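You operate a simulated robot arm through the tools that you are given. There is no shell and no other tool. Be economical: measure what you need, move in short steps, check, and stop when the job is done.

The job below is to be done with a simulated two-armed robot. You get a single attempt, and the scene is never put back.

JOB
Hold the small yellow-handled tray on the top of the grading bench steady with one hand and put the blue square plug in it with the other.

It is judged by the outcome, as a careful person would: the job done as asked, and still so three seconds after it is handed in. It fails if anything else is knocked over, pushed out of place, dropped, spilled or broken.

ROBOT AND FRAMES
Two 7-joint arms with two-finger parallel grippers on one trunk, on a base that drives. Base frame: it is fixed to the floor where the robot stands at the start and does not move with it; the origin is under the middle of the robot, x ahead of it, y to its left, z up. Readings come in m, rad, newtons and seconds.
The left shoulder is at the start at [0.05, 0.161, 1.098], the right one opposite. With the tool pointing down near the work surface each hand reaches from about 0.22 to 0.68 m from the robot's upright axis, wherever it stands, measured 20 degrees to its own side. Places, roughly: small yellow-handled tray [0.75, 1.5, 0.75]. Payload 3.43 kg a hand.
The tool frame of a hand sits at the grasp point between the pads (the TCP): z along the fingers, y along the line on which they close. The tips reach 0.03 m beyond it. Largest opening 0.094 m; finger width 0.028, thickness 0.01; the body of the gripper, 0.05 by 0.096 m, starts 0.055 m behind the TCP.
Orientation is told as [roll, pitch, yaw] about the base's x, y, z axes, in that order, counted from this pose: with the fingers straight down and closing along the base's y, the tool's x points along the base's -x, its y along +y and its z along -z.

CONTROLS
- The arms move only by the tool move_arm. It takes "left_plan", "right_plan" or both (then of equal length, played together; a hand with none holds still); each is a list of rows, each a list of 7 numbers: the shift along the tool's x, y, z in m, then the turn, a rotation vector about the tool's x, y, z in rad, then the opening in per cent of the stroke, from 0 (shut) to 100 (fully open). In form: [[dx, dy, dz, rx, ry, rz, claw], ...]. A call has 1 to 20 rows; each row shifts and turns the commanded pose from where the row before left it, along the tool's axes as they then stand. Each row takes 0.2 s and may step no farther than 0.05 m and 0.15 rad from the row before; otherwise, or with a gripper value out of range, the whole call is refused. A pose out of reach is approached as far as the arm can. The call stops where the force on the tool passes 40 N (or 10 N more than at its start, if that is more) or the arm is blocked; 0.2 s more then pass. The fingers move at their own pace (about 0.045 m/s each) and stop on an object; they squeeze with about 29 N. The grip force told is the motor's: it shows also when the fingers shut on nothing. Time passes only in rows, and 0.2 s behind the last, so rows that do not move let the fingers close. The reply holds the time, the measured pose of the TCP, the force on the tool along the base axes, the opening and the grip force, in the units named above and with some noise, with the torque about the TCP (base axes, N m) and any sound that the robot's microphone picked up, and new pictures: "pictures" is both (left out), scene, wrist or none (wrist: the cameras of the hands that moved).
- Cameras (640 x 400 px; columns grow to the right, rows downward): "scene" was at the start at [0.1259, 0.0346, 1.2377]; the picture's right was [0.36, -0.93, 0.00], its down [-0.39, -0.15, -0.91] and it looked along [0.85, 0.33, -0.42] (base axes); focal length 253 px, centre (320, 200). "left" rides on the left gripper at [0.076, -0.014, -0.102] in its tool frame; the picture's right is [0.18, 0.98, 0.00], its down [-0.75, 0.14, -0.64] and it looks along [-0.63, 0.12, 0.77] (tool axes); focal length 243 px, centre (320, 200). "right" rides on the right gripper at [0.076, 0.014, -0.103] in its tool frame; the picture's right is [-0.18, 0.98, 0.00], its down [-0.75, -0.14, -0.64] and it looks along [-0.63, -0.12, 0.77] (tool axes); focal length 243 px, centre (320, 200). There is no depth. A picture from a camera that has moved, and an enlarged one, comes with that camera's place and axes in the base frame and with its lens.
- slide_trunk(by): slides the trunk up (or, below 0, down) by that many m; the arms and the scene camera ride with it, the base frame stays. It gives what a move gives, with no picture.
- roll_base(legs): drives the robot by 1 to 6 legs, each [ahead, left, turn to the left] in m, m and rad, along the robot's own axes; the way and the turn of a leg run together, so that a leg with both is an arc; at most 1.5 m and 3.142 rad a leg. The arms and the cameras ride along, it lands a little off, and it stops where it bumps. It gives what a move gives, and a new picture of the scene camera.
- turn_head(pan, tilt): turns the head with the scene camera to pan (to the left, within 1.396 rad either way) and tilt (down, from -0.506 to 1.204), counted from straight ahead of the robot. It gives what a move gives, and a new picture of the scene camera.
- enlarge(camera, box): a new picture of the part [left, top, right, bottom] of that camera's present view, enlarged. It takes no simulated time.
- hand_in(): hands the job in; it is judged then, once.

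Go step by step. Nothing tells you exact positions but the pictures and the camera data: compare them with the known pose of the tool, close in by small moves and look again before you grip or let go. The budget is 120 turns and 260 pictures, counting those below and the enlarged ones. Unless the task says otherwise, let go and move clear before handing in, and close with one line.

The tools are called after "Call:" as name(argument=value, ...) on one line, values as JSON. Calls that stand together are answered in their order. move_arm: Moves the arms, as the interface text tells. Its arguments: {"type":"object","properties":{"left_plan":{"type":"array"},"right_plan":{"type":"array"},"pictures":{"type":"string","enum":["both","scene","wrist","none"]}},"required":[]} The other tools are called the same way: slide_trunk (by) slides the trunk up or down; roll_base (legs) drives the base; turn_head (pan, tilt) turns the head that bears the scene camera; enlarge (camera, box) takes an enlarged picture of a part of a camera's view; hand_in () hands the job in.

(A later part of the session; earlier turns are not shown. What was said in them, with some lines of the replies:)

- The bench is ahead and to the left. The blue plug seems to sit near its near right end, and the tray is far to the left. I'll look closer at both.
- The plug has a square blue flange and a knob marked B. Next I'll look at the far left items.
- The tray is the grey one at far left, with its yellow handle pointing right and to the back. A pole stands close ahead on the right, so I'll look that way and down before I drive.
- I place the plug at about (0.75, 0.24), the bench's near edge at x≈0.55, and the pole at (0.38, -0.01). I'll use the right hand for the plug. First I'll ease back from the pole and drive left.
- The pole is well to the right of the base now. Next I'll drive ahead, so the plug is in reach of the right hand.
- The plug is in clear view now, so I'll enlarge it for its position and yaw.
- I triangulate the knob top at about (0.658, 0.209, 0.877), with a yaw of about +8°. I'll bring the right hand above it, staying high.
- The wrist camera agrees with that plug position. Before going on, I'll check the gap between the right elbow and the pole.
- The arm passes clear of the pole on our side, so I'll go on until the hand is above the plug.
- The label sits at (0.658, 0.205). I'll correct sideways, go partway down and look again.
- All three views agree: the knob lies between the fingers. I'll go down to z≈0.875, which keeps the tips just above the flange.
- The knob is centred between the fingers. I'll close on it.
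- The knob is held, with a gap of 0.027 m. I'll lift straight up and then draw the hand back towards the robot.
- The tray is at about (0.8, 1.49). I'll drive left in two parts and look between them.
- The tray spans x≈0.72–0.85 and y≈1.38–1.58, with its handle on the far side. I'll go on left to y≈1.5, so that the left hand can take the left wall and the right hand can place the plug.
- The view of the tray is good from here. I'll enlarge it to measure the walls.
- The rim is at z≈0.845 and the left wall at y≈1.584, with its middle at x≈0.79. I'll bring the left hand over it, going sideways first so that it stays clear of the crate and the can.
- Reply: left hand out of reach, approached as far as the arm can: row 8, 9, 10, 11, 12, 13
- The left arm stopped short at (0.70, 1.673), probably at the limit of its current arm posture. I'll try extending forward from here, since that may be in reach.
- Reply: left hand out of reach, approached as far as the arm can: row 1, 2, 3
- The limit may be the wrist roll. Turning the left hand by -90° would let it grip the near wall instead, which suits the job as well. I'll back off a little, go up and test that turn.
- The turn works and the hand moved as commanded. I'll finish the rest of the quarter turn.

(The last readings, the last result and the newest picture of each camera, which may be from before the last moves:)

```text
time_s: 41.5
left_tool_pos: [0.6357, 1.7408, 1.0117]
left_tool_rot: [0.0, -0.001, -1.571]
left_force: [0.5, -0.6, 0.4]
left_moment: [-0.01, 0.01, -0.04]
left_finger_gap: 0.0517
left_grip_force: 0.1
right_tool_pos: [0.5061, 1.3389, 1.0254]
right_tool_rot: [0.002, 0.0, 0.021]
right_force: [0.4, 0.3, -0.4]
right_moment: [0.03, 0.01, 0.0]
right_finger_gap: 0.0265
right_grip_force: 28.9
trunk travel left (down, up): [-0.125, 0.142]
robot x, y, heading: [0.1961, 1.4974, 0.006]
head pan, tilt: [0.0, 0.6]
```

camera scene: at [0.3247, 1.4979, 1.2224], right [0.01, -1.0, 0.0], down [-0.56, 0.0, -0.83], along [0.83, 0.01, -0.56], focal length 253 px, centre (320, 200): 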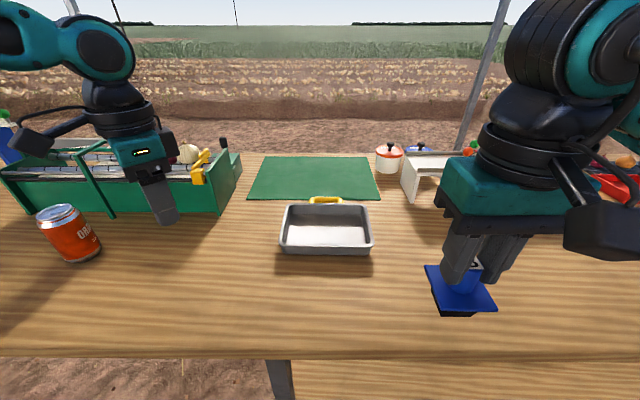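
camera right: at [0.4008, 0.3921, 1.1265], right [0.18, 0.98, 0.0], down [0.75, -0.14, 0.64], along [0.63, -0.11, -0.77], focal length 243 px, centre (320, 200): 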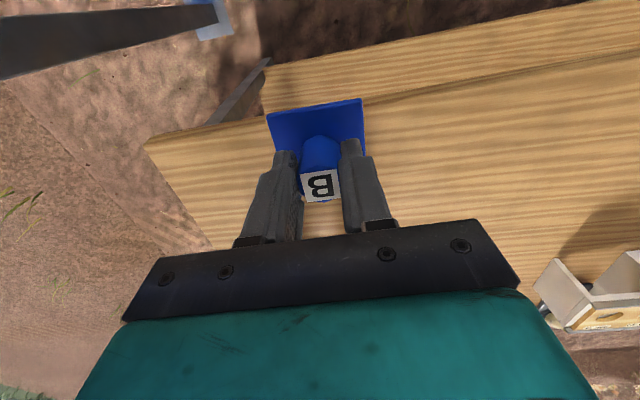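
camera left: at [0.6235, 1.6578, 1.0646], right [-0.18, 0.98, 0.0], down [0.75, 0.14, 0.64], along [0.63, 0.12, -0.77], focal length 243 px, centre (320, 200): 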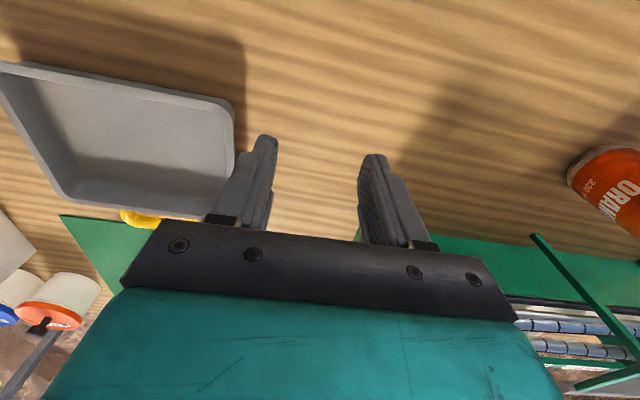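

Now tool x is base +y and tool y is base +x. I'll move over the near wall at about (0.722, 1.555).

Call:
move_arm(left_plan=[[-0.031, 0.0143, 0.006, 0, 0, 0, 55], [-0.031, 0.0143, 0.006, 0, 0, 0, 55], [-0.031, 0.0143, 0.006, 0, 0, 0, 55], [-0.031, 0.0143, 0.006, 0, 0, 0, 55], [-0.031, 0.0143, 0.006, 0, 0, 0, 55], [-0.031, 0.0143, 0.006, 0, 0, 0, 55]])

```text
time_s: 42.9
left_tool_pos: [0.6598, 1.6363, 0.984]
left_tool_rot: [0.002, -0.003, -1.568]
left_force: [1.3, 0.1, 0.5]
left_moment: [0.0, 0.01, 0.0]
left_finger_gap: 0.0519
left_grip_force: 0.1
left hand out of reach, approached as far as the arm can: row 4, 5, 6
right_tool_pos: [0.5079, 1.3403, 1.0251]
right_tool_rot: [0.002, 0.0, 0.022]
right_force: [0.2, 0.7, -0.6]
right_moment: [0.01, 0.0, -0.02]
right_finger_gap: 0.0267
right_grip_force: 29.6
trunk travel left (down, up): [-0.125, 0.142]
robot x, y, heading: [0.1962, 1.4972, 0.009]
head pan, tilt: [0.0, 0.6]
camera scene: at [0.3247, 1.4979, 1.2224], right [0.01, -1.0, 0.0], down [-0.56, 0.0, -0.83], along [0.83, 0.01, -0.56], focal length 253 px, centre (320, 200)
camera left: at [0.6458, 1.7108, 1.0859], right [0.98, 0.19, 0.0], down [0.14, -0.75, 0.64], along [0.12, -0.63, -0.77], focal length 243 px, centre (320, 200)
```

scene: 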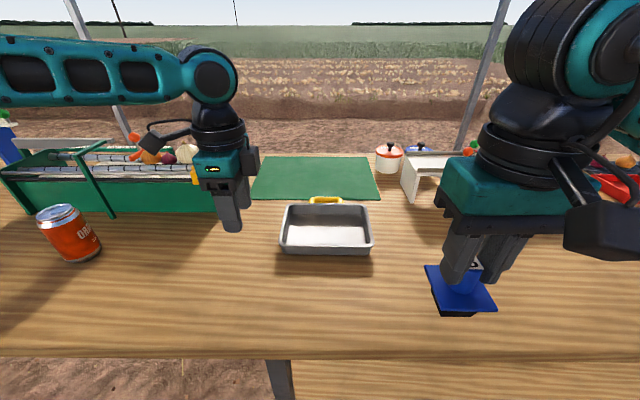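
left: 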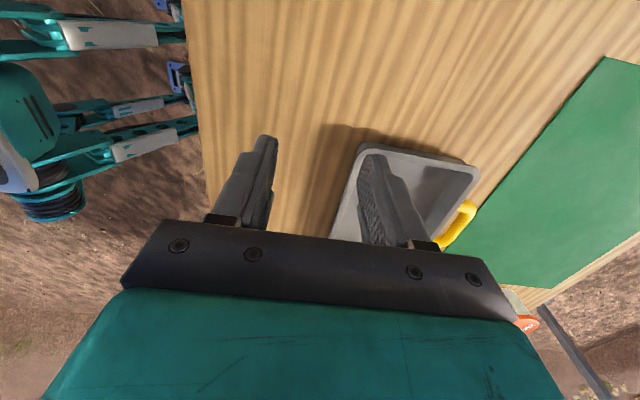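

The left arm meets the same boundary, so it is a limit of arm geometry and not of wrist roll. I'll shift the base right and a little closer, so the near wall falls inside the left hand's range.

Call:
roll_base(legs=[[0.028, -0.145, -0.007]])

```text
time_s: 44.9
left_tool_pos: [0.6923, 1.4825, 0.9833]
left_tool_rot: [0.001, 0.0, -1.578]
left_force: [0.3, -1.7, -0.5]
left_moment: [0.04, 0.03, -0.01]
left_finger_gap: 0.0515
left_grip_force: 0.0
right_tool_pos: [0.5337, 1.1889, 1.0248]
right_tool_rot: [0.002, 0.001, 0.011]
right_force: [-0.7, -0.7, -0.4]
right_moment: [-0.01, 0.01, 0.02]
right_finger_gap: 0.0268
right_grip_force: 29.0
trunk travel left (down, up): [-0.125, 0.142]
robot x, y, heading: [0.2216, 1.3457, -0.0]
head pan, tilt: [0.0, 0.6]
camera scene: at [0.354, 1.3479, 1.2224], right [0.0, -1.0, 0.0], down [-0.56, 0.0, -0.83], along [0.83, 0.0, -0.56], focal length 253 px, centre (320, 200)
```

scene: 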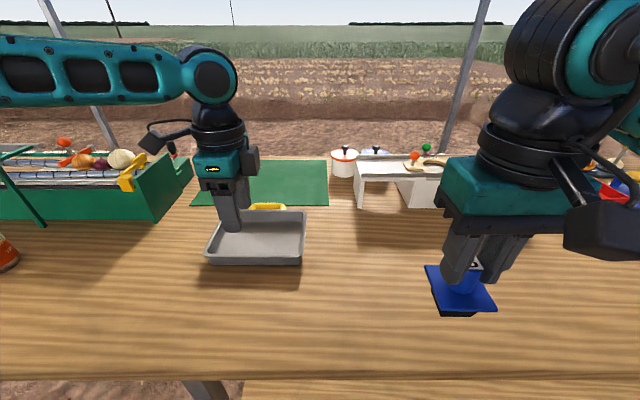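

Now I'll move the left hand above the near wall's left part, and check the tray.

Call:
move_arm(left_plan=[[0.026, 0.008, 0, 0, 0, 0.0, 55], [0.026, 0.01, 0.0, 0, 0, 0, 55], [0.026, 0.01, 0.01, 0, 0, 0, 55], [0, 0, 0.02, 0, 0, 0, 55], [0, 0, 0.02, 0, 0, 0, 55]])

Call:
enlarge(camera="scene", box=[180, 170, 340, 270])

```text
time_s: 46.1
left_tool_pos: [0.7186, 1.5596, 0.9343]
left_tool_rot: [0.001, -0.001, -1.576]
left_force: [-0.5, 0.3, 0.3]
left_moment: [-0.02, 0.01, -0.01]
left_finger_gap: 0.0517
left_grip_force: 0.1
right_tool_pos: [0.5355, 1.1877, 1.0258]
right_tool_rot: [0.001, 0.0, 0.012]
right_force: [0.7, -0.3, -1.1]
right_moment: [0.0, 0.01, -0.01]
right_finger_gap: 0.027
right_grip_force: 29.3
trunk travel left (down, up): [-0.125, 0.142]
robot x, y, heading: [0.2248, 1.3462, -0.001]
head pan, tilt: [0.0, 0.6]
camera scene: at [0.3541, 1.3481, 1.2224], right [0.0, -1.0, 0.0], down [-0.57, 0.0, -0.82], along [0.82, 0.0, -0.57], focal length 253 px, centre (320, 200)
camera left: at [0.7049, 1.6354, 1.0367], right [0.98, 0.18, 0.0], down [0.14, -0.75, 0.64], along [0.12, -0.63, -0.77], focal length 243 px, centre (320, 200)
```

scene: 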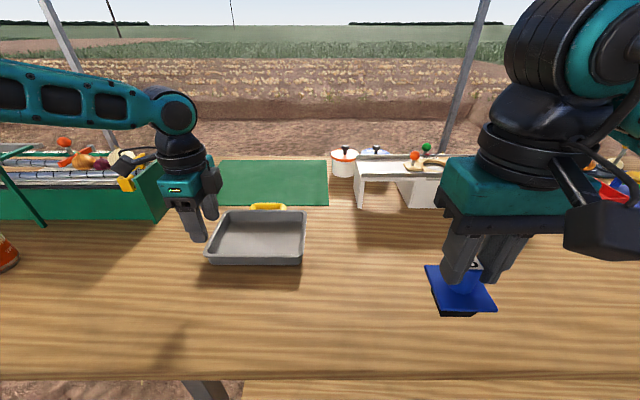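
left: 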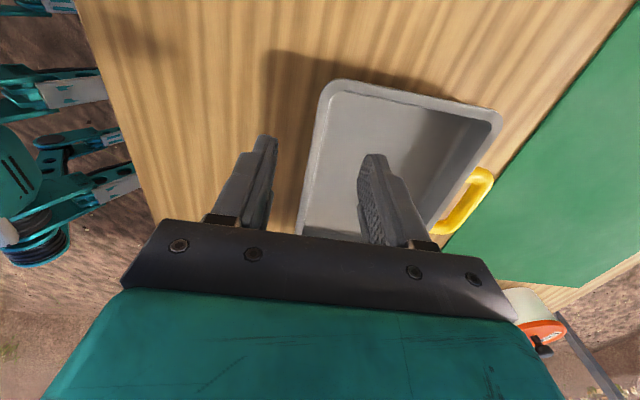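

```text
4.00 times, centred on (260, 220) of scene
camera zoom: at [0.3541, 1.3481, 1.2224], right [0.0, -1.0, 0.0], down [-0.57, 0.0, -0.82], along [0.82, 0.0, -0.57], focal length 1010 px, centre (560, 120)
```

zoom: 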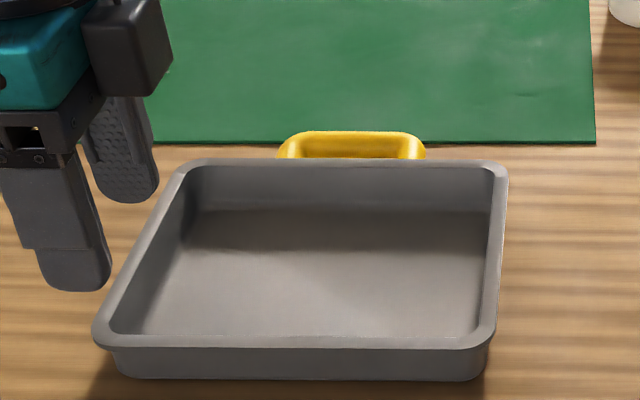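

The wall's centre comes out at x≈0.722, with the rim at z≈0.83 and the table at about 0.79. Before gripping, I'll check that the right arm can reach over the tray's right part, staying high.

Call:
move_arm(right_plan=[[-0.04, 0.025, 0, 0, 0, 0.002, 0], [-0.04, 0.025, 0, 0, 0, 0.002, 0], [-0.04, 0.025, 0, 0, 0, 0.002, 0], [-0.04, 0.025, 0, 0, 0, 0.002, 0], [-0.04, 0.025, 0, 0, 0, 0.002, 0], [-0.04, 0.025, 0, 0, 0, 0.002, 0], [-0.01, 0.035, 0, 0, 0, 0, 0], [0, 0.035, 0, 0, 0, 0, 0]])

```text
time_s: 47.9
left_tool_pos: [0.7188, 1.5599, 0.9349]
left_tool_rot: [-0.002, -0.001, -1.577]
left_force: [0.1, 0.6, -0.6]
left_moment: [0.05, -0.01, -0.01]
left_finger_gap: 0.0514
left_grip_force: 0.0
right_tool_pos: [0.7813, 1.4112, 1.0243]
right_tool_rot: [-0.002, -0.002, 0.004]
right_force: [-0.8, -0.4, -1.0]
right_moment: [-0.01, -0.01, 0.0]
right_finger_gap: 0.0265
right_grip_force: 29.0
trunk travel left (down, up): [-0.125, 0.142]
robot x, y, heading: [0.2289, 1.3485, -0.001]
head pan, tilt: [0.0, 0.6]
camera scene: at [0.3537, 1.3489, 1.2224], right [0.0, -1.0, 0.0], down [-0.56, 0.0, -0.83], along [0.83, 0.0, -0.56], focal length 253 px, centre (320, 200)
camera right: at [0.7062, 1.4245, 1.1252], right [0.18, 0.98, 0.0], down [0.75, -0.14, 0.64], along [0.63, -0.12, -0.77], focal length 243 px, centre (320, 200)
```

scene: 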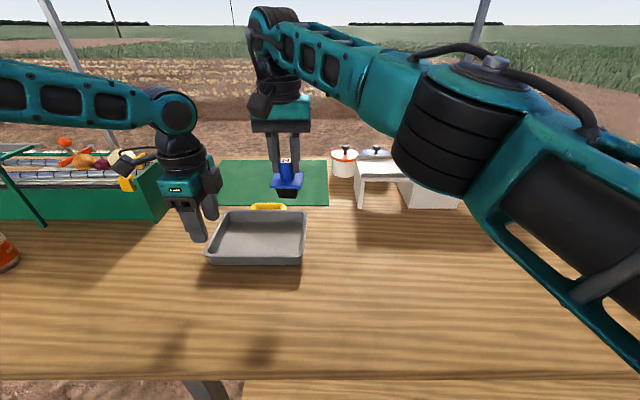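
right: 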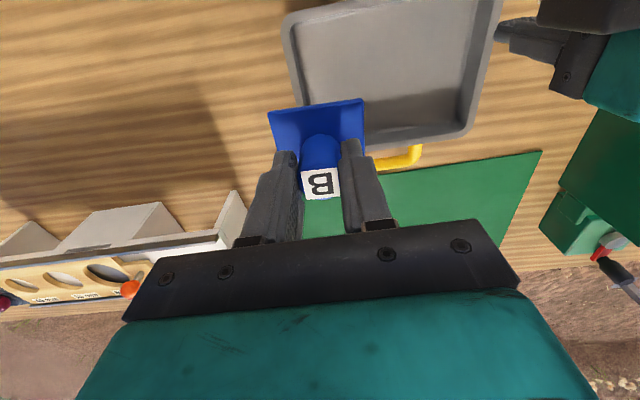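

The right hand reaches fine. Now the left hand goes partway down towards the near wall.

Call:
move_arm(left_plan=[[-0.015, 0.003, 0.02, 0, 0, 0, 55], [0, 0, 0.02, 0, 0, 0, 55], [0, 0, 0.018, 0, 0, 0, 55]])

Call:
enlarge(camera="scene", box=[170, 170, 330, 270])

Call:
enlarge(camera="left", box=[220, 60, 420, 250])

```text
time_s: 48.7
left_tool_pos: [0.72, 1.5462, 0.8754]
left_tool_rot: [0.002, -0.002, -1.577]
left_force: [0.6, 0.6, 0.3]
left_moment: [-0.02, -0.02, 0.0]
left_finger_gap: 0.0518
left_grip_force: 0.0
right_tool_pos: [0.7834, 1.4092, 1.0247]
right_tool_rot: [0.003, 0.0, 0.004]
right_force: [1.2, 0.0, -0.8]
right_moment: [0.03, 0.01, -0.01]
right_finger_gap: 0.0265
right_grip_force: 28.8
trunk travel left (down, up): [-0.125, 0.142]
robot x, y, heading: [0.2272, 1.348, 0.002]
head pan, tilt: [0.0, 0.6]
camera scene: at [0.3541, 1.3482, 1.2224], right [0.0, -1.0, 0.0], down [-0.57, 0.0, -0.82], along [0.82, 0.0, -0.57], focal length 253 px, centre (320, 200)
camera left: at [0.7066, 1.6218, 0.9783], right [0.98, 0.18, 0.0], down [0.14, -0.75, 0.64], along [0.12, -0.63, -0.77], focal length 243 px, centre (320, 200)
```

scene: 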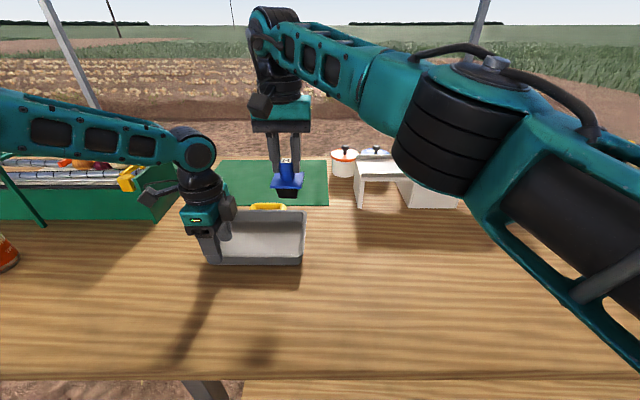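
left: 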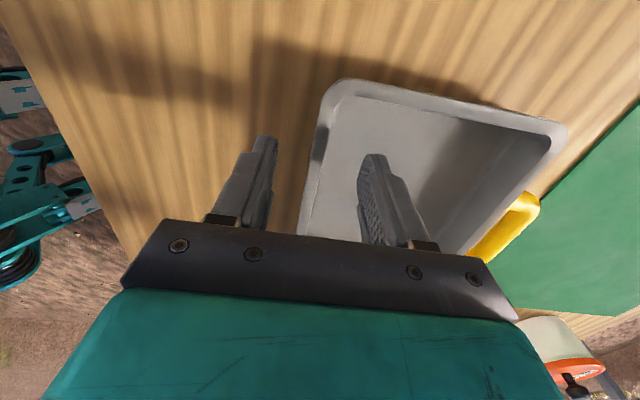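

```text
4.00 times, centred on (250, 220) of scene
camera zoom: at [0.3541, 1.3482, 1.2224], right [0.0, -1.0, 0.0], down [-0.57, 0.0, -0.82], along [0.82, 0.0, -0.57], focal length 1010 px, centre (600, 120)
```

zoom: 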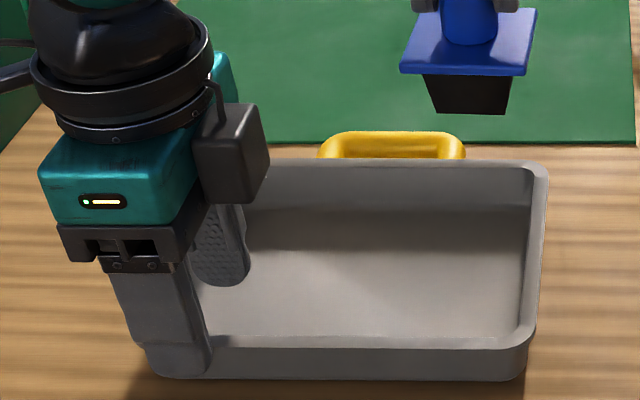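

```text
2.11 times, centred on (320, 155) of left
camera zoom: at [0.7066, 1.6218, 0.9783], right [0.98, 0.18, 0.0], down [0.14, -0.75, 0.64], along [0.12, -0.63, -0.77], focal length 511 px, centre (320, 295)
```

zoom: 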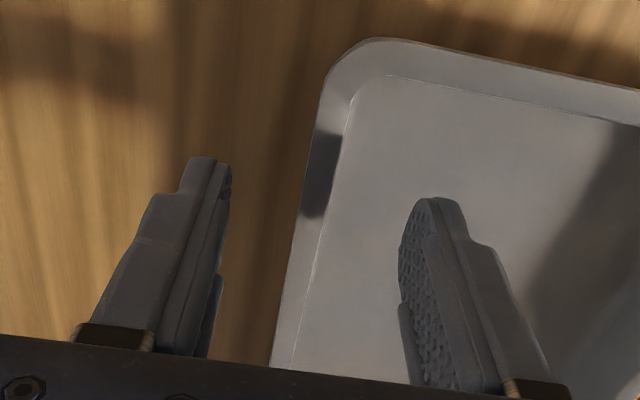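

The rim runs midway between the fingers. I'll go down the last bit, look, and then close.

Call:
move_arm(left_plan=[[0, 0.0015, 0.012, 0, 0, 0, 55], [0, 0, 0.012, 0, 0, 0, 55], [0, 0, 0.009, 0, 0, 0, 55]], pictures="wrist")

Call:
enlarge(camera="scene", box=[170, 170, 330, 270])

```text
time_s: 49.5
left_tool_pos: [0.7108, 1.5563, 0.8509]
left_tool_rot: [0.002, -0.002, -1.576]
left_force: [0.2, -0.5, 0.9]
left_moment: [0.0, 0.02, 0.02]
left_finger_gap: 0.0517
left_grip_force: 0.1
left hand out of reach, approached as far as the arm can: row 1, 2, 3
right_tool_pos: [0.7829, 1.4086, 1.024]
right_tool_rot: [0.002, -0.001, 0.0]
right_force: [0.9, 0.2, -0.8]
right_moment: [-0.04, 0.01, 0.01]
right_finger_gap: 0.0266
right_grip_force: 29.0
trunk travel left (down, up): [-0.125, 0.142]
robot x, y, heading: [0.2318, 1.3443, 0.001]
head pan, tilt: [0.0, 0.6]
camera left: at [0.6981, 1.632, 0.9533], right [0.98, 0.18, 0.0], down [0.14, -0.75, 0.64], along [0.12, -0.63, -0.77], focal length 243 px, centre (320, 200)
```

left: 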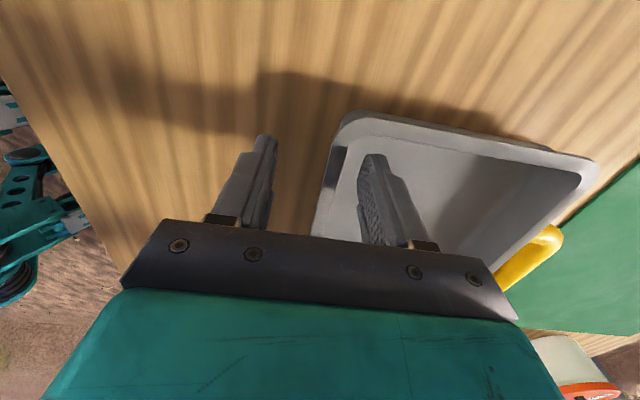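

```text
4.00 times, centred on (250, 220) of scene
camera zoom: at [0.354, 1.3482, 1.2224], right [0.0, -1.0, 0.0], down [-0.56, 0.0, -0.83], along [0.83, 0.0, -0.56], focal length 1010 px, centre (600, 120)
```

zoom: 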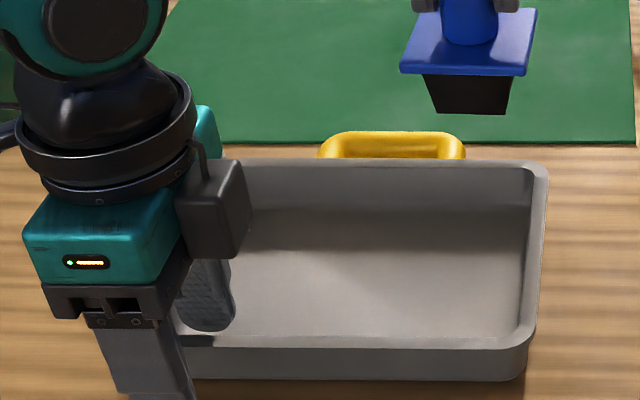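

The left hand ran out of reach low down. Lowering the trunk will help, so I'll first raise the left hand and then slide the trunk down by 0.06.

Call:
move_arm(left_plan=[[0, 0, -0.025, 0, 0, 0, 55], [0, 0, -0.025, 0, 0, 0, 55], [-0.008, 0.009, -0.022, 0, 0, 0, 55]], pictures="none")

Call:
slide_trunk(by=-0.06)

```text
time_s: 50.3
left_tool_pos: [0.7198, 1.5471, 0.9214]
left_tool_rot: [0.001, -0.001, -1.577]
left_force: [0.5, -0.4, 0.3]
left_moment: [-0.03, -0.03, -0.02]
left_finger_gap: 0.0519
left_grip_force: 0.0
right_tool_pos: [0.7834, 1.4089, 1.0243]
right_tool_rot: [0.001, -0.001, 0.001]
right_force: [0.9, -0.2, -0.5]
right_moment: [0.0, -0.02, 0.01]
right_finger_gap: 0.0267
right_grip_force: 28.6
trunk travel left (down, up): [-0.125, 0.142]
robot x, y, heading: [0.2252, 1.3448, -0.003]
head pan, tilt: [0.0, 0.6]
```

```text
time_s: 51.3
left_tool_pos: [0.7213, 1.5467, 0.8621]
left_tool_rot: [0.001, -0.001, -1.577]
left_force: [-0.5, -0.4, 0.1]
left_moment: [0.0, 0.0, -0.01]
left_finger_gap: 0.0519
left_grip_force: 0.0
right_tool_pos: [0.7827, 1.4093, 0.9629]
right_tool_rot: [0.001, 0.002, -0.001]
right_force: [-0.1, -0.3, -0.8]
right_moment: [0.01, -0.01, 0.03]
right_finger_gap: 0.0266
right_grip_force: 28.7
trunk travel left (down, up): [-0.065, 0.202]
robot x, y, heading: [0.2266, 1.3462, -0.005]
head pan, tilt: [0.0, 0.6]
```

Now I'll lower the left hand the last 0.02 m.

Call:
move_arm(left_plan=[[0, 0.0005, 0.01, 0, 0, 0, 55], [0, 0, 0.01, 0, 0, 0, 55], [0, 0, 0, 0, 0, 0, 55]], pictures="wrist")

Call:
enlarge(camera="scene", box=[170, 150, 330, 250])

Call:
enlarge(camera="left", box=[220, 60, 420, 250])

```text
time_s: 52.1
left_tool_pos: [0.721, 1.5466, 0.8417]
left_tool_rot: [-0.001, 0.001, -1.578]
left_force: [0.0, 0.2, -0.1]
left_moment: [0.01, 0.0, 0.02]
left_finger_gap: 0.0515
left_grip_force: 0.0
right_tool_pos: [0.7836, 1.4101, 0.9637]
right_tool_rot: [0.002, -0.001, -0.001]
right_force: [-0.9, 0.5, -0.7]
right_moment: [0.02, 0.02, 0.01]
right_finger_gap: 0.0269
right_grip_force: 29.4
trunk travel left (down, up): [-0.065, 0.202]
robot x, y, heading: [0.2255, 1.3437, -0.007]
head pan, tilt: [0.0, 0.6]
camera left: at [0.708, 1.6218, 0.9443], right [0.98, 0.18, 0.0], down [0.14, -0.75, 0.64], along [0.11, -0.63, -0.77], focal length 243 px, centre (320, 200)
```

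left: 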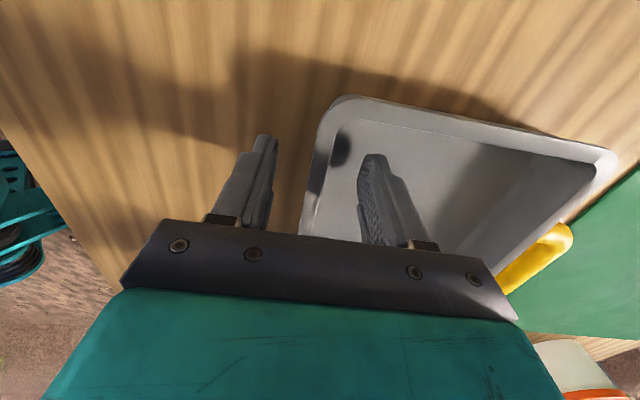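

```text
4.00 times, centred on (250, 200) of scene
camera zoom: at [0.354, 1.3481, 1.1624], right [0.0, -1.0, 0.0], down [-0.56, 0.0, -0.83], along [0.83, 0.0, -0.56], focal length 1010 px, centre (600, 200)
```

zoom: 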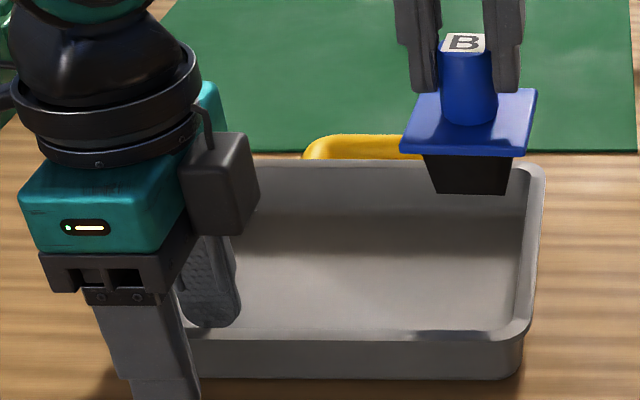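

```text
2.11 times, centred on (320, 155) of left
camera zoom: at [0.708, 1.6218, 0.9443], right [0.98, 0.18, 0.0], down [0.14, -0.75, 0.64], along [0.11, -0.63, -0.77], focal length 511 px, centre (320, 295)
```

zoom: 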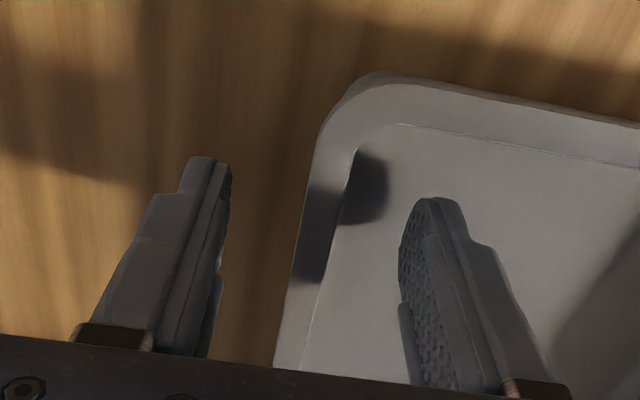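

One finger is inside the wall and the other outside. I'll close the left hand on the wall.

Call:
move_arm(left_plan=[[0, 0, 0, 0, 0, 0, 30], [0, 0, 0, 0, 0, 0, 15], [0, 0, 0, 0, 0, 0, 0], [0, 0, 0, 0, 0, 0, 0], [0, 0, 0, 0, 0, 0, 0]], pictures="wrist")

Call:
enlarge(camera="scene", box=[170, 150, 330, 250])

```text
time_s: 53.3
left_tool_pos: [0.7216, 1.546, 0.8425]
left_tool_rot: [0.0, -0.002, -1.577]
left_force: [0.0, 1.6, -0.2]
left_moment: [-0.08, 0.01, -0.14]
left_finger_gap: 0.0028
left_grip_force: 28.9
right_tool_pos: [0.7837, 1.4092, 0.9639]
right_tool_rot: [0.004, 0.0, 0.002]
right_force: [-0.8, -0.6, -1.1]
right_moment: [0.01, 0.01, 0.02]
right_finger_gap: 0.0265
right_grip_force: 29.2
trunk travel left (down, up): [-0.065, 0.202]
robot x, y, heading: [0.2257, 1.346, -0.002]
head pan, tilt: [0.0, 0.6]
camera left: at [0.708, 1.6218, 0.9445], right [0.98, 0.18, 0.0], down [0.14, -0.75, 0.64], along [0.11, -0.63, -0.77], focal length 243 px, centre (320, 200)
```

left: 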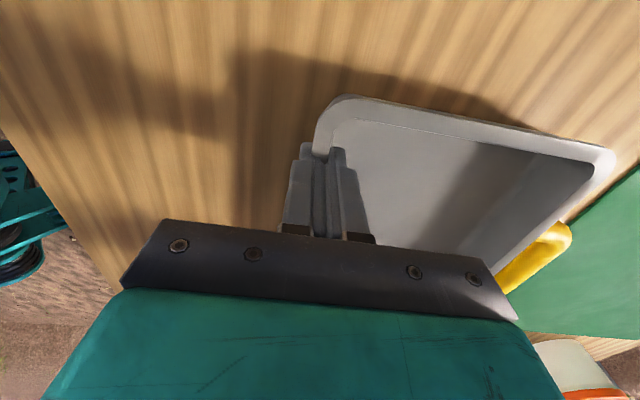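

```text
4.00 times, centred on (250, 200) of scene
camera zoom: at [0.3541, 1.3481, 1.1624], right [0.0, -1.0, 0.0], down [-0.57, 0.0, -0.83], along [0.83, 0.0, -0.57], focal length 1010 px, centre (600, 200)
```

zoom: 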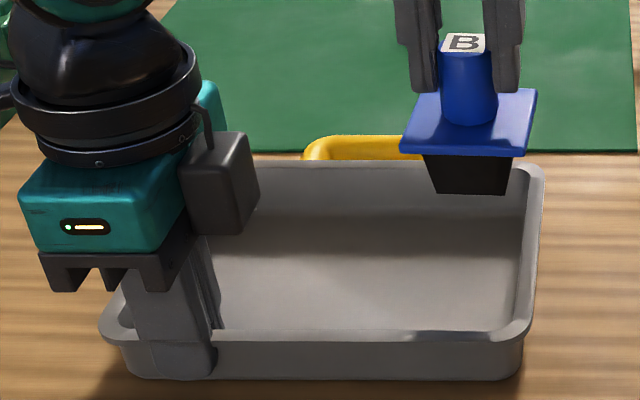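

The wall is held and the tray hasn't shifted. Next I'll bring the plug over the right half of the tray, at about (0.797, 1.432), and go partway down.

Call:
move_arm(right_plan=[[-0.007, 0.011, 0, 0, 0, 0, 0], [-0.007, 0.011, 0.01, 0, 0, 0, 0], [0, 0, 0.02, 0, 0, 0, 0], [0, 0, 0.02, 0, 0, 0, 0]], left_plan=[[0, 0, 0, 0, 0, 0, 0], [0, 0, 0, 0, 0, 0, 0], [0, 0, 0, 0, 0, 0, 0], [0, 0, 0, 0, 0, 0, 0]])

Call:
enlarge(camera="scene", box=[170, 150, 330, 250])

```text
time_s: 54.3
left_tool_pos: [0.7203, 1.5468, 0.8423]
left_tool_rot: [-0.001, 0.0, -1.579]
left_force: [-0.3, -0.8, -0.2]
left_moment: [0.23, 0.03, -0.03]
left_finger_gap: 0.0027
left_grip_force: 29.5
right_tool_pos: [0.785, 1.4172, 0.9102]
right_tool_rot: [0.002, -0.002, 0.004]
right_force: [-0.2, 0.3, -0.8]
right_moment: [0.01, -0.02, 0.02]
right_finger_gap: 0.0265
right_grip_force: 29.3
right hand out of reach, approached as far as the arm can: row 1, 2
trunk travel left (down, up): [-0.065, 0.202]
robot x, y, heading: [0.2243, 1.3447, -0.003]
head pan, tilt: [0.0, 0.6]
camera scene: at [0.3539, 1.3481, 1.1624], right [0.0, -1.0, 0.0], down [-0.56, 0.0, -0.83], along [0.83, 0.0, -0.56], focal length 253 px, centre (320, 200)
camera right: at [0.7091, 1.4312, 1.0122], right [0.18, 0.98, 0.0], down [0.75, -0.14, 0.64], along [0.63, -0.12, -0.77], focal length 243 px, centre (320, 200)
camera left: at [0.7079, 1.6218, 0.9445], right [0.98, 0.18, 0.0], down [0.14, -0.75, 0.64], along [0.11, -0.63, -0.77], focal length 243 px, centre (320, 200)
```

scene: 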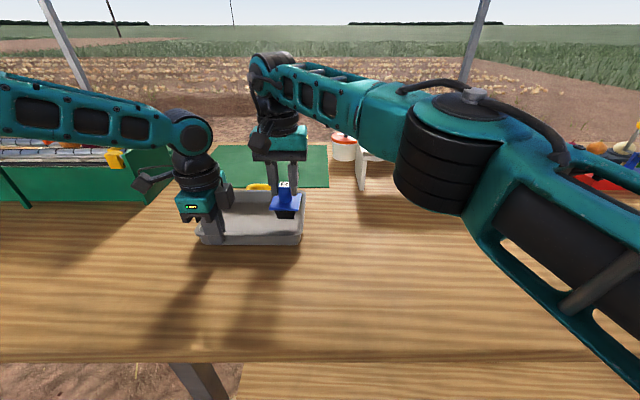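
right: 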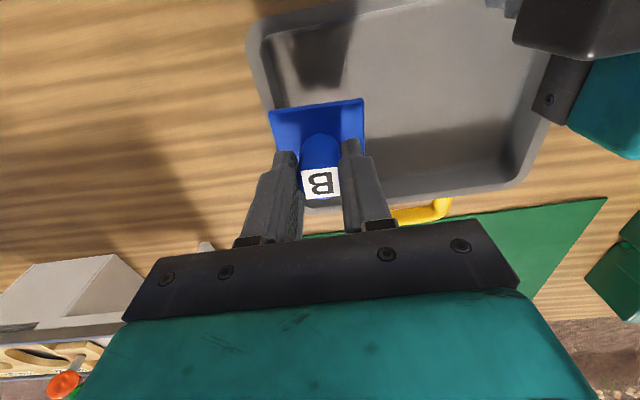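
left: 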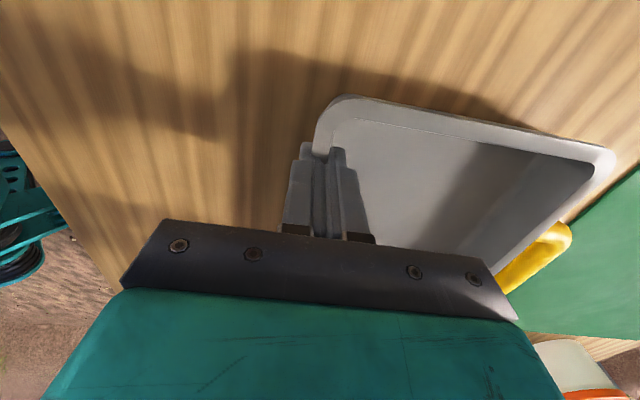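

```text
4.00 times, centred on (250, 200) of scene
camera zoom: at [0.3539, 1.3481, 1.1624], right [0.0, -1.0, 0.0], down [-0.56, 0.0, -0.83], along [0.83, 0.0, -0.56], focal length 1010 px, centre (600, 200)
```

zoom: 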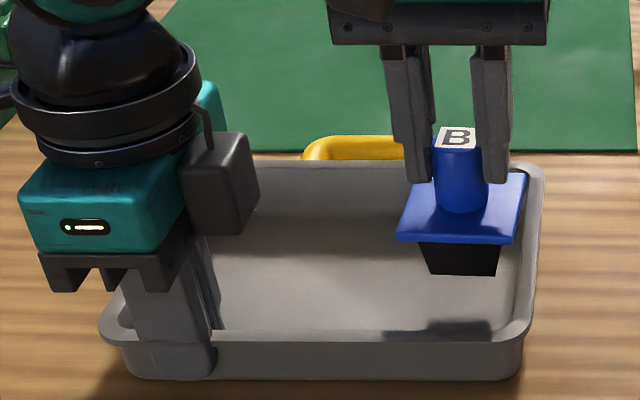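

The right hand is at its reach limit at (0.785, 1.417). I'll pull in slightly and move left, so the plug clears the right wall before I lower it.

Call:
move_arm(right_plan=[[0.014, 0.004, 0, 0, 0, 0, 0], [0, 0.008, 0, 0, 0, 0, 0], [0, 0.004, 0, 0, 0, 0, 0]], pictures="wrist")

Call:
enlarge(camera="scene", box=[170, 150, 330, 250])

```text
time_s: 55.1
left_tool_pos: [0.7205, 1.5467, 0.8416]
left_tool_rot: [0.0, -0.002, -1.578]
left_force: [-0.4, -0.3, -0.3]
left_moment: [0.34, 0.07, -0.03]
left_finger_gap: 0.0027
left_grip_force: 28.9
right_tool_pos: [0.7715, 1.4334, 0.9107]
right_tool_rot: [0.001, 0.001, 0.0]
right_force: [-0.3, 0.7, -1.1]
right_moment: [0.02, -0.03, -0.01]
right_finger_gap: 0.0263
right_grip_force: 28.7
trunk travel left (down, up): [-0.065, 0.202]
robot x, y, heading: [0.2242, 1.3472, -0.001]
head pan, tilt: [0.0, 0.6]
camera right: at [0.6956, 1.4472, 1.0129], right [0.18, 0.98, 0.0], down [0.75, -0.14, 0.64], along [0.63, -0.12, -0.77], focal length 243 px, centre (320, 200)
```

right: 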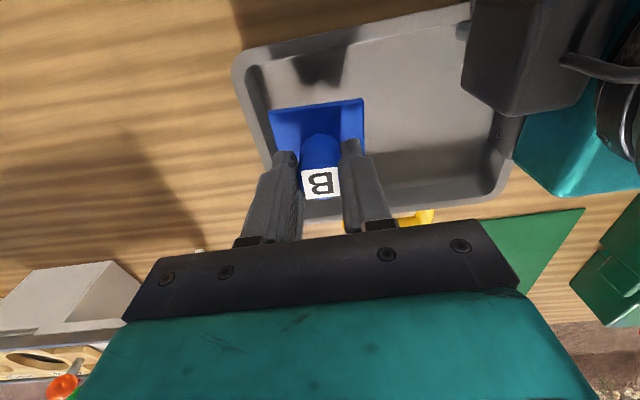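

```text
4.00 times, centred on (250, 200) of scene
camera zoom: at [0.3539, 1.348, 1.1624], right [0.0, -1.0, 0.0], down [-0.56, 0.0, -0.83], along [0.83, 0.0, -0.56], focal length 1010 px, centre (600, 200)
```

zoom: 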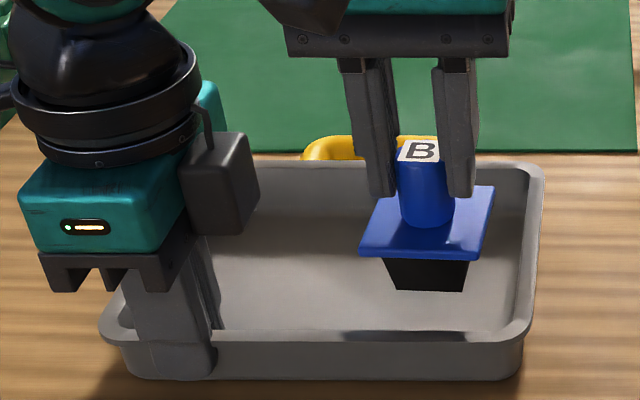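

The plug is over the tray floor, clear of the walls and of the left hand. I'll lower it in small steps.

Call:
move_arm(right_plan=[[0, 0, 0.006, 0, 0, 0, 0], [0, 0, 0.006, 0, 0, 0, 0], [0, 0, 0.005, 0, 0, 0, 0], [0, 0, 0.004, 0, 0, 0, 0], [0, 0, 0, 0, 0, 0, 0]], pictures="none")

Call:
enlarge(camera="scene", box=[210, 160, 320, 240])

```text
time_s: 56.3
left_tool_pos: [0.7221, 1.5463, 0.8416]
left_tool_rot: [0.001, 0.001, -1.578]
left_force: [-0.6, -1.5, 0.7]
left_moment: [0.14, 0.05, -0.07]
left_finger_gap: 0.0028
left_grip_force: 29.1
right_tool_pos: [0.7722, 1.4323, 0.8896]
right_tool_rot: [0.001, 0.0, 0.001]
right_force: [0.2, -0.1, -0.5]
right_moment: [-0.01, 0.01, 0.02]
right_finger_gap: 0.0264
right_grip_force: 29.2
trunk travel left (down, up): [-0.065, 0.202]
robot x, y, heading: [0.2246, 1.3453, -0.002]
head pan, tilt: [0.0, 0.6]
```

```text
5.00 times, centred on (265, 200) of scene
camera zoom: at [0.3539, 1.3481, 1.1624], right [0.0, -1.0, 0.0], down [-0.56, 0.0, -0.83], along [0.83, 0.0, -0.56], focal length 1263 px, centre (595, 200)
```

zoom: 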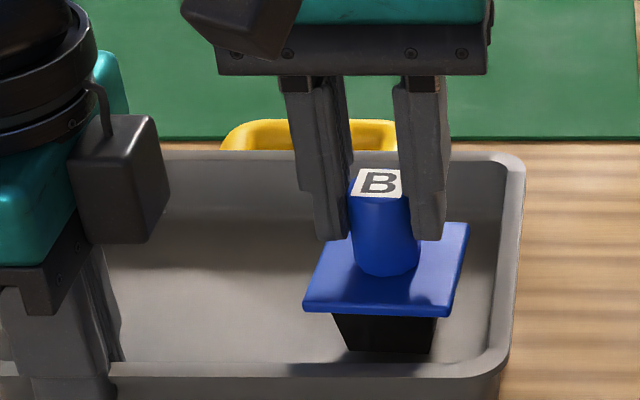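

There is no contact yet, so I'll keep going down in 2 mm steps.

Call:
move_arm(right_plan=[[0, 0, 0.002, 0, 0, 0, 0], [0, 0, 0.002, 0, 0, 0, 0], [0, 0, 0.002, 0, 0, 0, 0]], pictures="none")

```text
time_s: 57.1
left_tool_pos: [0.7209, 1.5465, 0.8415]
left_tool_rot: [0.001, 0.0, -1.578]
left_force: [3.9, -1.7, -2.7]
left_moment: [0.05, 0.04, -0.05]
left_finger_gap: 0.0028
left_grip_force: 28.9
right_tool_pos: [0.7722, 1.433, 0.8876]
right_tool_rot: [0.003, 0.0, 0.003]
right_force: [-4.1, -0.2, 12.1]
right_moment: [-0.13, 0.22, 0.02]
right_finger_gap: 0.0267
right_grip_force: 29.2
trunk travel left (down, up): [-0.065, 0.202]
robot x, y, heading: [0.2243, 1.3485, -0.002]
head pan, tilt: [0.0, 0.6]
```

The plug has touched the tray floor, with 12 N. I'll ease off slightly and look before letting go.

Call:
move_arm(right_plan=[[0, 0, -0.002, 0, 0, 0, 0], [0, 0, 0, 0, 0, 0, 0]], pictures="none")

Call:
enlarge(camera="scene", box=[210, 160, 320, 240])

```text
time_s: 57.7
left_tool_pos: [0.7204, 1.5469, 0.8414]
left_tool_rot: [-0.001, -0.001, -1.577]
left_force: [0.1, -2.0, 0.0]
left_moment: [-0.04, 0.01, 0.0]
left_finger_gap: 0.0026
left_grip_force: 29.0
right_tool_pos: [0.7708, 1.4343, 0.8859]
right_tool_rot: [-0.002, -0.001, 0.0]
right_force: [1.6, 0.8, 1.6]
right_moment: [0.0, -0.11, 0.01]
right_finger_gap: 0.0266
right_grip_force: 29.0
trunk travel left (down, up): [-0.065, 0.202]
robot x, y, heading: [0.2293, 1.345, 0.002]
head pan, tilt: [0.0, 0.6]
```

```text
5.00 times, centred on (265, 200) of scene
camera zoom: at [0.354, 1.3481, 1.1623], right [0.0, -1.0, 0.0], down [-0.56, 0.0, -0.83], along [0.83, 0.0, -0.56], focal length 1263 px, centre (595, 200)
```

zoom: 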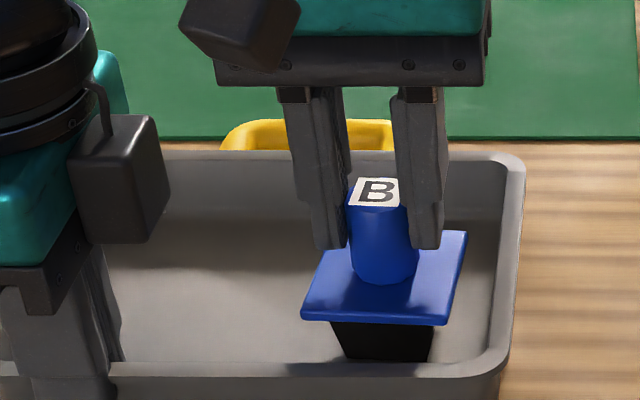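

The plug rests level on the tray floor. I'll open the right hand partly and then rise.

Call:
move_arm(right_plan=[[0, 0, 0, 0, 0, 0, 55], [0, 0, 0, 0, 0, 0, 55], [0, 0, 0, 0, 0, 0, 55], [0, 0, -0.01, 0, 0, 0, 55], [0, 0, -0.02, 0, 0, 0, 55], [0, 0, -0.03, 0, 0, 0, 55], [0, 0, -0.03, 0, 0, 0, 55], [0, 0, -0.03, 0, 0, 0, 55]], pictures="none")

Call:
enlarge(camera="scene", box=[170, 130, 330, 250])

```text
time_s: 59.5
left_tool_pos: [0.7209, 1.5466, 0.843]
left_tool_rot: [0.0, -0.003, -1.577]
left_force: [-0.4, -1.3, 0.2]
left_moment: [0.34, -0.03, -0.16]
left_finger_gap: 0.0029
left_grip_force: 29.0
right_tool_pos: [0.7622, 1.4246, 1.0042]
right_tool_rot: [0.0, 0.0, 0.001]
right_force: [-1.3, -0.1, -0.3]
right_moment: [-0.03, 0.03, -0.02]
right_finger_gap: 0.0516
right_grip_force: 0.0
right hand out of reach, approached as far as the arm can: row 8
trunk travel left (down, up): [-0.065, 0.202]
robot x, y, heading: [0.2233, 1.3464, 0.001]
head pan, tilt: [0.0, 0.6]
```

```text
3.33 times, centred on (250, 190) of scene
camera zoom: at [0.3539, 1.3483, 1.1624], right [0.0, -1.0, 0.0], down [-0.56, 0.0, -0.83], along [0.83, 0.0, -0.56], focal length 842 px, centre (553, 233)
```

zoom: 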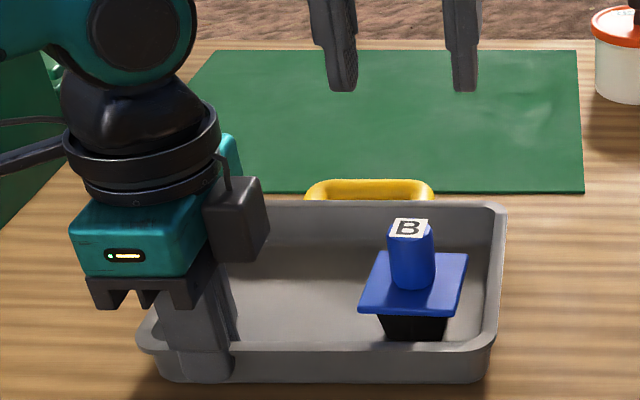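

The plug stands in the tray. I'll draw the right hand aside and then open the left hand and lift it straight off.

Call:
move_arm(right_plan=[[0.03, -0.03, 0, 0, 0, 0, 55], [0.03, -0.03, 0, 0, 0, 0, 55], [0.03, -0.03, 0, 0, 0, 0, 55], [0.03, -0.03, 0, 0, 0, 0, 55]], pictures="none")

Call:
move_arm(left_plan=[[0, 0, 0, 0, 0, 0, 15], [0, 0, 0, 0, 0, 0, 30], [0, 0, 0, 0, 0, 0, 45], [0, 0, 0, 0, 0, 0, 45], [0, 0, -0.01, 0, 0, 0, 45], [0, 0, -0.02, 0, 0, 0, 45], [0, 0, -0.03, 0, 0, 0, 45], [0, 0, -0.03, 0, 0, 0, 45]], pictures="scene")

```text
time_s: 60.5
left_tool_pos: [0.7199, 1.5461, 0.8429]
left_tool_rot: [0.001, -0.001, -1.577]
left_force: [-1.7, -1.4, 2.2]
left_moment: [0.45, 0.05, -0.03]
left_finger_gap: 0.003
left_grip_force: 28.7
right_tool_pos: [0.6437, 1.3011, 1.0064]
right_tool_rot: [0.0, -0.001, -0.001]
right_force: [-0.9, 0.1, 0.8]
right_moment: [0.01, -0.04, 0.01]
right_finger_gap: 0.0517
right_grip_force: 0.1
trunk travel left (down, up): [-0.065, 0.202]
robot x, y, heading: [0.2265, 1.3494, 0.002]
head pan, tilt: [0.0, 0.6]
```

```text
time_s: 62.3
left_tool_pos: [0.7219, 1.5461, 0.9337]
left_tool_rot: [0.003, -0.004, -1.578]
left_force: [0.1, -0.1, -0.4]
left_moment: [0.02, -0.01, -0.01]
left_finger_gap: 0.0423
left_grip_force: 0.0
right_tool_pos: [0.6446, 1.302, 1.0059]
right_tool_rot: [0.0, 0.0, 0.0]
right_force: [-1.0, -0.3, -0.4]
right_moment: [-0.01, -0.03, -0.01]
right_finger_gap: 0.0517
right_grip_force: 0.1
trunk travel left (down, up): [-0.065, 0.202]
robot x, y, heading: [0.2291, 1.3468, 0.001]
head pan, tilt: [0.0, 0.6]
camera scene: at [0.3539, 1.3481, 1.1624], right [0.0, -1.0, 0.0], down [-0.56, 0.0, -0.83], along [0.83, 0.0, -0.56], focal length 253 px, centre (320, 200)
```

scene: 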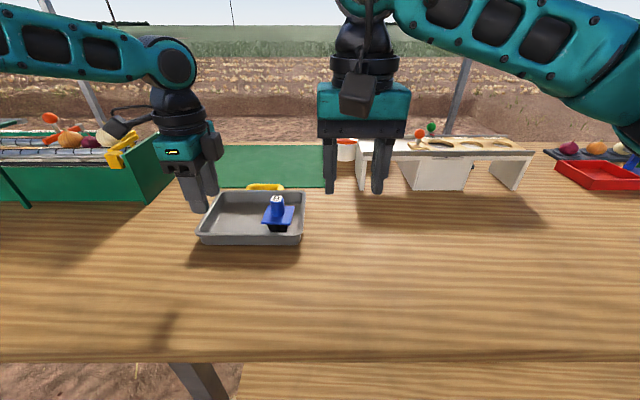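

The tray is in place with the plug standing in it. I'll draw the left hand back a little more and take a last look.

Call:
move_arm(left_plan=[[0, 0, -0.04, 0, 0, 0, 45], [0.02, -0.03, -0.02, 0, 0, 0, 45], [0.02, -0.03, 0, 0, 0, 0, 45]], pictures="none")

Call:
enlarge(camera="scene", box=[170, 150, 330, 250])

```text
time_s: 63.1
left_tool_pos: [0.6601, 1.5864, 0.9941]
left_tool_rot: [0.002, -0.002, -1.576]
left_force: [-0.2, 0.1, -0.2]
left_moment: [-0.01, 0.05, 0.03]
left_finger_gap: 0.0425
left_grip_force: 0.0
right_tool_pos: [0.6444, 1.3027, 1.0043]
right_tool_rot: [0.001, 0.002, 0.0]
right_force: [-0.9, -0.5, -0.3]
right_moment: [-0.03, -0.02, -0.01]
right_finger_gap: 0.0515
right_grip_force: 0.0
trunk travel left (down, up): [-0.065, 0.202]
robot x, y, heading: [0.2272, 1.3517, 0.003]
head pan, tilt: [0.0, 0.6]
```

```text
4.00 times, centred on (250, 200) of scene
camera zoom: at [0.3537, 1.3484, 1.1625], right [0.0, -1.0, 0.0], down [-0.56, 0.0, -0.83], along [0.83, 0.0, -0.56], focal length 1010 px, centre (600, 200)
```

zoom: 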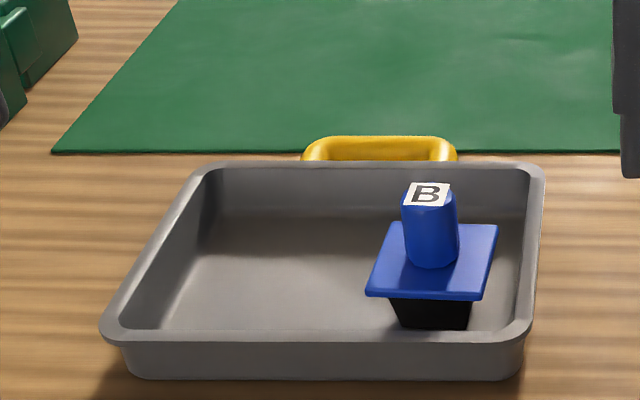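

The plug stands upright in the tray, the tray is where it was, and both hands are clear. I'll hand the job in.

Call:
hand_in()

```text
The job is handed in.
```

The job is done and handed in: the left hand held the tray steady by its near wall while the right hand set the blue square plug upright in it, and nothing else was seen to move.
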